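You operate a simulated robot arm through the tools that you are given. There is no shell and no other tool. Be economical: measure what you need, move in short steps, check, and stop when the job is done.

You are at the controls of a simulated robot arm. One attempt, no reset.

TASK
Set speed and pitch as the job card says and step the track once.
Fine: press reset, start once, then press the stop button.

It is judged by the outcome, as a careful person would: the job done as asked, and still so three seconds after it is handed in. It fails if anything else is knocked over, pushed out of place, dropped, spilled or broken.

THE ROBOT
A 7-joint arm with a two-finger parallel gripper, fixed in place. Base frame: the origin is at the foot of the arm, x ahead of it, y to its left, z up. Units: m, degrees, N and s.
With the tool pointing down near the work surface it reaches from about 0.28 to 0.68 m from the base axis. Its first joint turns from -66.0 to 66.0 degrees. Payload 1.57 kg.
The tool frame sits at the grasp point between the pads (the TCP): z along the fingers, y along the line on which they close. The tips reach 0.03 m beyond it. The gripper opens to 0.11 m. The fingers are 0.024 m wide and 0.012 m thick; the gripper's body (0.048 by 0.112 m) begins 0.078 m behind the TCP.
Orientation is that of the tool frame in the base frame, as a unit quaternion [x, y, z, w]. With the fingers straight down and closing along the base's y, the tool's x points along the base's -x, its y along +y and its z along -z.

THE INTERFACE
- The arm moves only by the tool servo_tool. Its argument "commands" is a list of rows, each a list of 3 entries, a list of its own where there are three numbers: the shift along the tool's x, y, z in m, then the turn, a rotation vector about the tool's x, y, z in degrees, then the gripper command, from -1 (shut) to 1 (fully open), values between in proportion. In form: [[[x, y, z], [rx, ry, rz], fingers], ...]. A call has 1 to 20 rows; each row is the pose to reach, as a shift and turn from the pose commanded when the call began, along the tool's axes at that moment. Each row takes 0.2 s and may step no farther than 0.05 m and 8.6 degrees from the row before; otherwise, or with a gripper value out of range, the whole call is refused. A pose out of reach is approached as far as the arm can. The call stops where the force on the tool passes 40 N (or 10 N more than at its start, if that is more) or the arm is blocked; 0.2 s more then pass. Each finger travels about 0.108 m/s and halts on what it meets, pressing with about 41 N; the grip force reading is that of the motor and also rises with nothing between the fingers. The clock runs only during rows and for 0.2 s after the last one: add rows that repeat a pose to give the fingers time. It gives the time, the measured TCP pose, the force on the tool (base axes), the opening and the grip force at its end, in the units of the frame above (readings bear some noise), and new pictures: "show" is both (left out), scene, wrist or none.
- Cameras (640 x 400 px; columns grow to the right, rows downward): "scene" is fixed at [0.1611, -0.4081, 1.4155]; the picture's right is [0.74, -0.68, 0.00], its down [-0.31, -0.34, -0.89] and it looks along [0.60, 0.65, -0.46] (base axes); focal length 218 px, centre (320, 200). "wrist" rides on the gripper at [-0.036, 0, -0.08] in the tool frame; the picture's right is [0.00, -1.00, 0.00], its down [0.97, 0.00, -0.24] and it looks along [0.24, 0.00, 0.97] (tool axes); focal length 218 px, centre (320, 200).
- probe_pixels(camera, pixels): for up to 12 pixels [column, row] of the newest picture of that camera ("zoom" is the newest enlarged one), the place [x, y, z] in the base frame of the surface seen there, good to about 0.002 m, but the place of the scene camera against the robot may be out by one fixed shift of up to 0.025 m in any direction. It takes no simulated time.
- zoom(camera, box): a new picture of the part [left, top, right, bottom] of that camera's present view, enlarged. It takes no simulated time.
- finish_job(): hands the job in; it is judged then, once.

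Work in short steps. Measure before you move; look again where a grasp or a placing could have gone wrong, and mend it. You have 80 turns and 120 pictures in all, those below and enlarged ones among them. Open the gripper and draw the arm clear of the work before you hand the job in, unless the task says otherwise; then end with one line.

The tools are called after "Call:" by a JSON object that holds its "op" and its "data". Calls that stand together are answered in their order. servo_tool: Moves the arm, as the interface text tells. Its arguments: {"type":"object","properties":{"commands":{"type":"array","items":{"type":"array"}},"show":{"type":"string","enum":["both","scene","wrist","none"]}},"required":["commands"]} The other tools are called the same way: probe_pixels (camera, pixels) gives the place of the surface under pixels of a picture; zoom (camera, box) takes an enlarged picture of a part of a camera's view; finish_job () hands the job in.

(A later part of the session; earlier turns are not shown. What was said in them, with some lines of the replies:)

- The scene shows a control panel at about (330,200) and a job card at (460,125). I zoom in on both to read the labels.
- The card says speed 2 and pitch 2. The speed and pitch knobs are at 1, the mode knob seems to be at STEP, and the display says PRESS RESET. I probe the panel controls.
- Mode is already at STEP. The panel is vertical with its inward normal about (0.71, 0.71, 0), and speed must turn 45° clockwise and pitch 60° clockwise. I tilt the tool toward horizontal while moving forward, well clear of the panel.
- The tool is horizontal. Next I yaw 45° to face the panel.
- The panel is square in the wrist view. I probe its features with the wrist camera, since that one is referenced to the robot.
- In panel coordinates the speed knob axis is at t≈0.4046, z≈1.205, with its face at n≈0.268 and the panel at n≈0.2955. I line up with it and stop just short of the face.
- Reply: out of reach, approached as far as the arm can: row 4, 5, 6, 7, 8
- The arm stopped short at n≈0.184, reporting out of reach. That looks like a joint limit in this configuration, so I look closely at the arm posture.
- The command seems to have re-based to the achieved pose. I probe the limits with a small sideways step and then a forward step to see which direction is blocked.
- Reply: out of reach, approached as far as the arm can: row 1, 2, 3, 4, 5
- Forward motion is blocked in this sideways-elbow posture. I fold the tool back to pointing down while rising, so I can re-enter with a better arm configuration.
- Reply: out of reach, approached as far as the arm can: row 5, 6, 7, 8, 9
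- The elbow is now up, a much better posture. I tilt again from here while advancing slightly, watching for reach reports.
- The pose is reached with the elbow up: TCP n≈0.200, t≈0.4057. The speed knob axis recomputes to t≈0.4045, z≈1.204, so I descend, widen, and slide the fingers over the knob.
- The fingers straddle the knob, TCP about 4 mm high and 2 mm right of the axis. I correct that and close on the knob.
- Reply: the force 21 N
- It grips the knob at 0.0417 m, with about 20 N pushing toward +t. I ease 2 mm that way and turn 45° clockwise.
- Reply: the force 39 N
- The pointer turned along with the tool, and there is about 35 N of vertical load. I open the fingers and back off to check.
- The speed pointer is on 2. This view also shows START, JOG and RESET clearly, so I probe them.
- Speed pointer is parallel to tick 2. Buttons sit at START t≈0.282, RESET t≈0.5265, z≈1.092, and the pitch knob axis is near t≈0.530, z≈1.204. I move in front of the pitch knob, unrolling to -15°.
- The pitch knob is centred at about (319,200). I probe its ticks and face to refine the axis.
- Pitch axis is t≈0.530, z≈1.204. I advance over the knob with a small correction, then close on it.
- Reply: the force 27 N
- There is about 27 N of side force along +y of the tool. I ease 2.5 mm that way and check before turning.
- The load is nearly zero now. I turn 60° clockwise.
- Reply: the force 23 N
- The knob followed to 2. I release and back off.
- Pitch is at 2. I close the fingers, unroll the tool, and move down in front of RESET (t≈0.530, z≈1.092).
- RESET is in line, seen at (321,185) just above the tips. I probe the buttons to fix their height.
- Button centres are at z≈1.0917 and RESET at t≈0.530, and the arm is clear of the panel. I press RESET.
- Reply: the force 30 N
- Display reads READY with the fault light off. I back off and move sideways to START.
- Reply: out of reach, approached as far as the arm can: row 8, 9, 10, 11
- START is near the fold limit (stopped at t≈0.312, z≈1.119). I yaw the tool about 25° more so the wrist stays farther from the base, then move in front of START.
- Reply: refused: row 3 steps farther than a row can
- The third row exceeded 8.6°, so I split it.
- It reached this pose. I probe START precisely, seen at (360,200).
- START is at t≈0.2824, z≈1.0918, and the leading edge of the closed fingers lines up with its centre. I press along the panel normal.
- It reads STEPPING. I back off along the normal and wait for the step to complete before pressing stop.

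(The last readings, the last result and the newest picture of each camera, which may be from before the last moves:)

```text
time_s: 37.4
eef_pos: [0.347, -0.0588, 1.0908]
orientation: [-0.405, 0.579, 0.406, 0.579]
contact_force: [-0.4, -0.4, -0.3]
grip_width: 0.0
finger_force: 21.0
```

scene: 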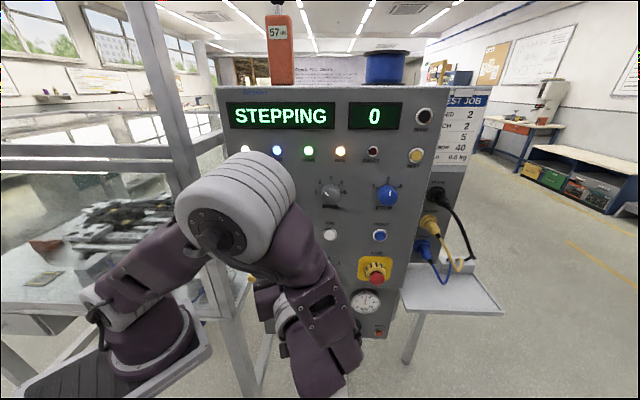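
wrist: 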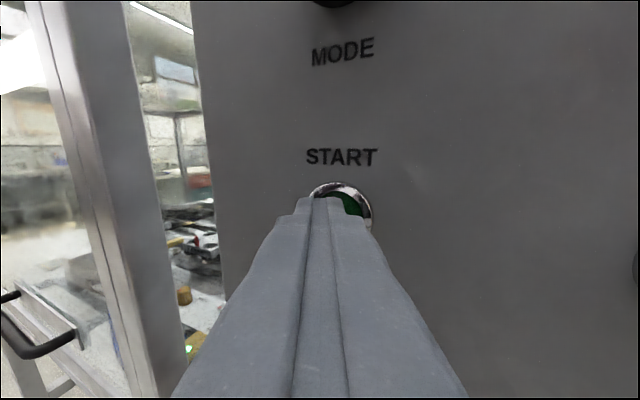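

Still stepping, so I use the time to move back in front of the STOP column and unyaw the tool.

Call:
{"op": "servo_tool", "data": {"commands": [[[0, -0.0249, -0.0185], [0, 0, 0], -1], [[0, -0.0498, -0.037], [5, 0, 0], -1], [[0, -0.0746, -0.0555], [10, 0, 0], -1], [[0, -0.0995, -0.074], [15, 0, 0], -1], [[0, -0.1244, -0.0925], [20, 0, 0], -1], [[0, -0.1493, -0.111], [25, 0, 0], -1], [[0, -0.1741, -0.1295], [25, 0, 0], -1], [[0, -0.199, -0.148], [25, 0, 0], -1], [[0, -0.199, -0.148], [25, 0, 0], -1]]}}

```text
time_s: 39.4
eef_pos: [0.4815, -0.2655, 1.0912]
orientation: [-0.27, 0.653, 0.27, 0.654]
contact_force: [-0.2, 0.4, -0.5]
grip_width: 0.0
finger_force: 21.3
```

scene: 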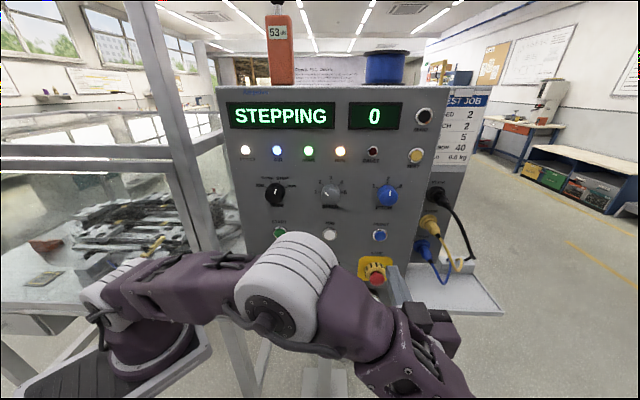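
wrist: 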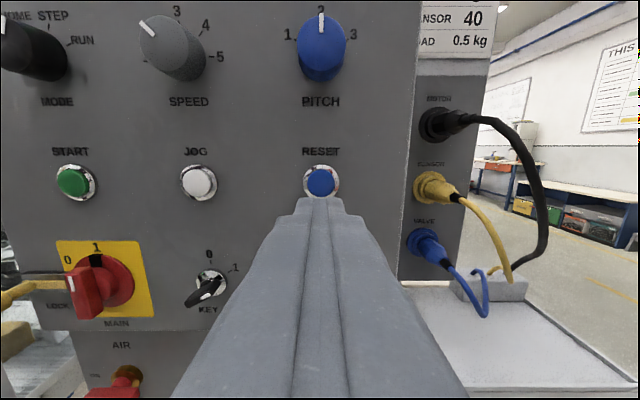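

Still STEPPING with count 0. I lower to STOP height while keeping clear, giving the step time to finish.

Call:
{"op": "servo_tool", "data": {"commands": [[[0.02, 0, 0], [0, 0, 0], -1], [[0.04, 0, 0], [0, 0, 0], -1], [[0.06, 0, 0], [0, 0, 0], -1], [[0.075, 0, 0], [0, 0, 0], -1], [[0.075, 0, 0], [0, 0, 0], -1], [[0.075, 0, 0], [0, 0, 0], -1], [[0.075, 0, 0], [0, 0, 0], -1], [[0.075, 0, 0], [0, 0, 0], -1]]}}

```text
time_s: 41.2
eef_pos: [0.4836, -0.2649, 1.0158]
orientation: [-0.27, 0.654, 0.27, 0.653]
contact_force: [0.0, 0.0, -0.2]
grip_width: 0.0
finger_force: 21.3
```

scene: 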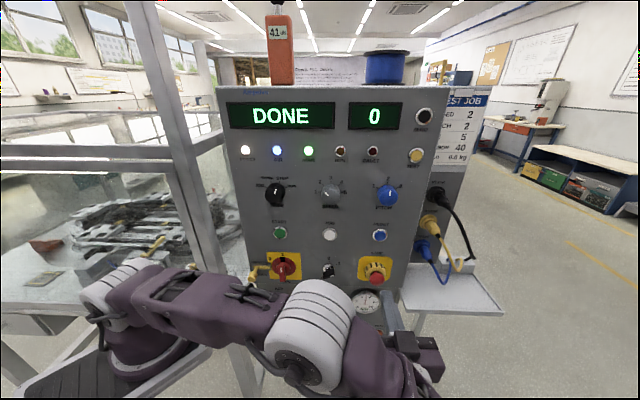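
wrist: 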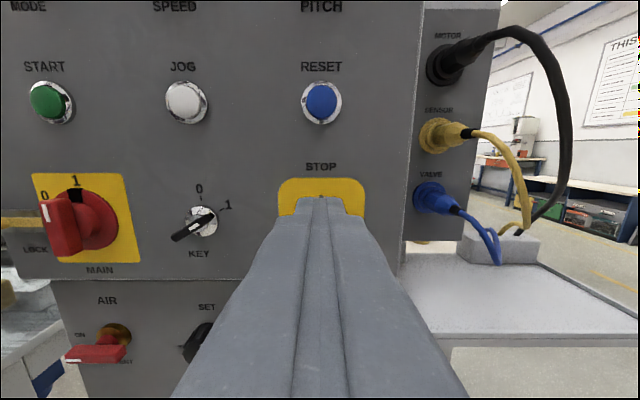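

It reads DONE, so the step is complete. I probe the STOP plate and the MAIN plate on the same row to get the STOP centre.

Call:
{"op": "probe_pixels", "data": {"camera": "wrist", "pixels": [[282, 190], [321, 182], [361, 190], [120, 180], [130, 260], [40, 270], [290, 205], [352, 205], [110, 240]]}}

Call:
{"op": "probe_pixels", "data": {"camera": "scene", "pixels": [[375, 279], [370, 275], [380, 283], [376, 272], [380, 236], [330, 234], [362, 260], [388, 262]]}}

Call:
{"op": "zoom", "data": {"camera": "scene", "box": [340, 240, 420, 300]}}

```text
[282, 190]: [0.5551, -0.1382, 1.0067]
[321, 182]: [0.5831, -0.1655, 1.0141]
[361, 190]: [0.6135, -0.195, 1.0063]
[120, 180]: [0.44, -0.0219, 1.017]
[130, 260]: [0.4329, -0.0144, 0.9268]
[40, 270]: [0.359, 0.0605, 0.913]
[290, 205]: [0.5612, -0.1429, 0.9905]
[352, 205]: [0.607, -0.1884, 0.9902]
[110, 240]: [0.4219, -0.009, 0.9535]
```

```text
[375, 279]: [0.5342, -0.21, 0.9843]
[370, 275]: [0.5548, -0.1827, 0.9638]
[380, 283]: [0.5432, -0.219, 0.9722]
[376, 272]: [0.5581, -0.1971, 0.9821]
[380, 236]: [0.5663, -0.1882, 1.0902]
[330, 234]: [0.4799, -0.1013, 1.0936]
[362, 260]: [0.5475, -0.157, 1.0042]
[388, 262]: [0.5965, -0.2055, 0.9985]
```

```text
6.67 times, centred on (380, 270) of scene
```

zoom: 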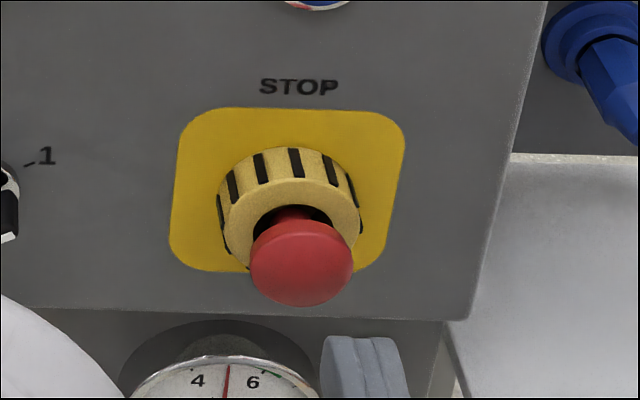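

STOP head centre is about t≈0.529, z≈0.976, front at n≈0.25. I line up and press slowly along the normal.

Call:
{"op": "servo_tool", "data": {"commands": [[[0.02, 0, 0], [0, 0, 0], -1], [[0.039, 0, 0], [0, 0, 0], -1], [[0.039, 0, 0.03], [0, 0, 0], -1], [[0.039, 0, 0.055], [0, 0, 0], -1], [[0.039, 0, 0.063], [0, 0, 0], -1], [[0.039, 0, 0.068], [0, 0, 0], -1], [[0.039, 0, 0.072], [0, 0, 0], -1], [[0.039, 0, 0.076], [0, 0, 0], -1]]}}

```text
time_s: 43.0
eef_pos: [0.533, -0.2125, 0.9773]
orientation: [-0.27, 0.654, 0.269, 0.653]
contact_force: [-16.1, -19.1, 2.3]
grip_width: 0.0
finger_force: 20.8
```

scene: 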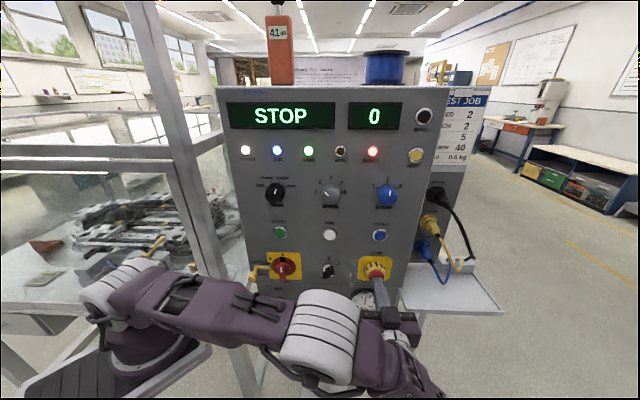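
wrist: 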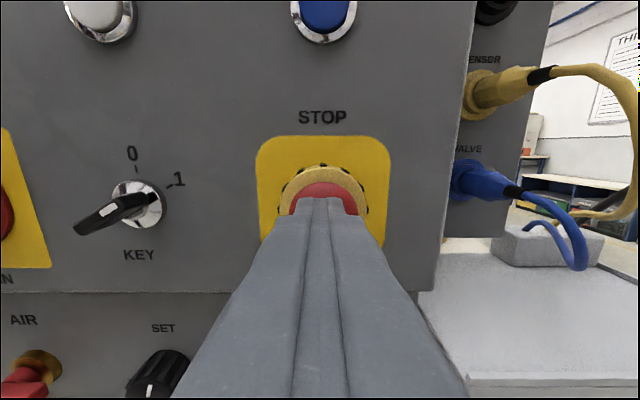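

The display reads STOP. I draw back, open the gripper, and check that it stays stopped.

Call:
{"op": "servo_tool", "data": {"commands": [[[0, 0, -0.03], [0, 0, 0], -1], [[0, 0, -0.07], [0, 0, 0], -1], [[0, 0, -0.1], [0, 0, 0], -1], [[0, 0, -0.13], [0, 0, 0], 0], [[-0.03, 0, -0.14], [0, 0, 0], 0.3], [[-0.05, 0, -0.14], [0, 0, 0], 0.5], [[-0.05, 0, -0.14], [0, 0, 0], 0.5]]}}

Call:
{"op": "zoom", "data": {"camera": "scene", "box": [220, 80, 440, 310]}}

```text
time_s: 44.6
eef_pos: [0.4447, -0.3075, 1.026]
orientation: [-0.27, 0.654, 0.27, 0.653]
contact_force: [0.2, 0.7, -0.1]
grip_width: 0.0823
finger_force: 0.1
out of reach, approached as far as the arm can: row 5, 6, 7
```

scene: 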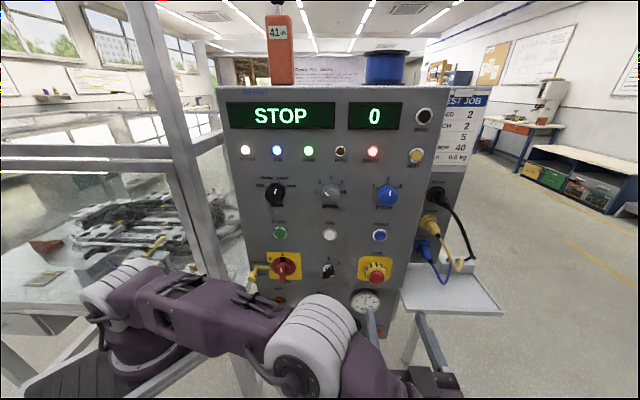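
wrist: 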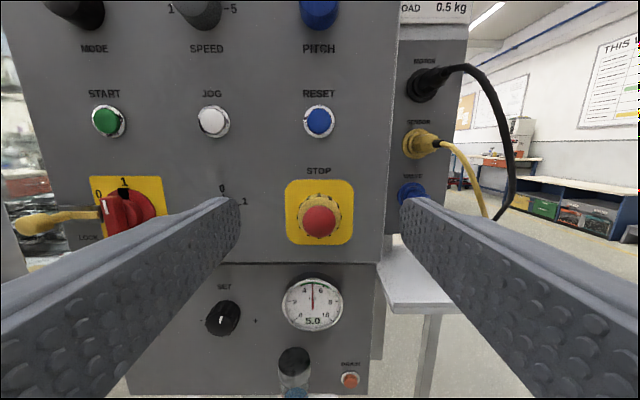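

```text
1.74 times, centred on (330, 195) of scene
```

zoom: 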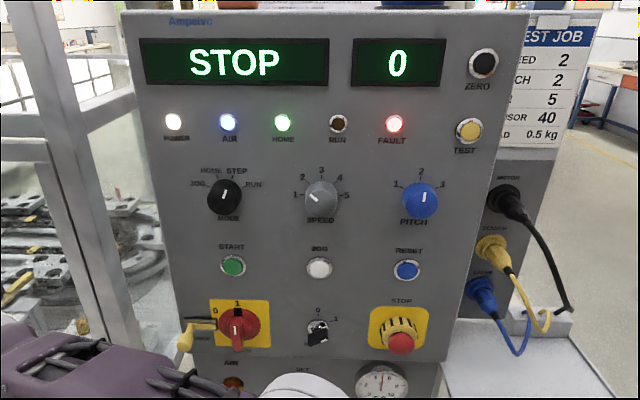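

Speed 2 and pitch 2 are set, the mode is STEP, the step finished (DONE), and STOP is latched. The arm is clear and the gripper is open, so I hand in.

Call:
{"op": "finish_job", "data": {}}

```text
The job is handed in.
```

The job is done: speed and pitch are both at 2 as the card says, reset and start were pressed once each, the track stepped once and the display read DONE, and then the stop button was pressed; the display now reads STOP.
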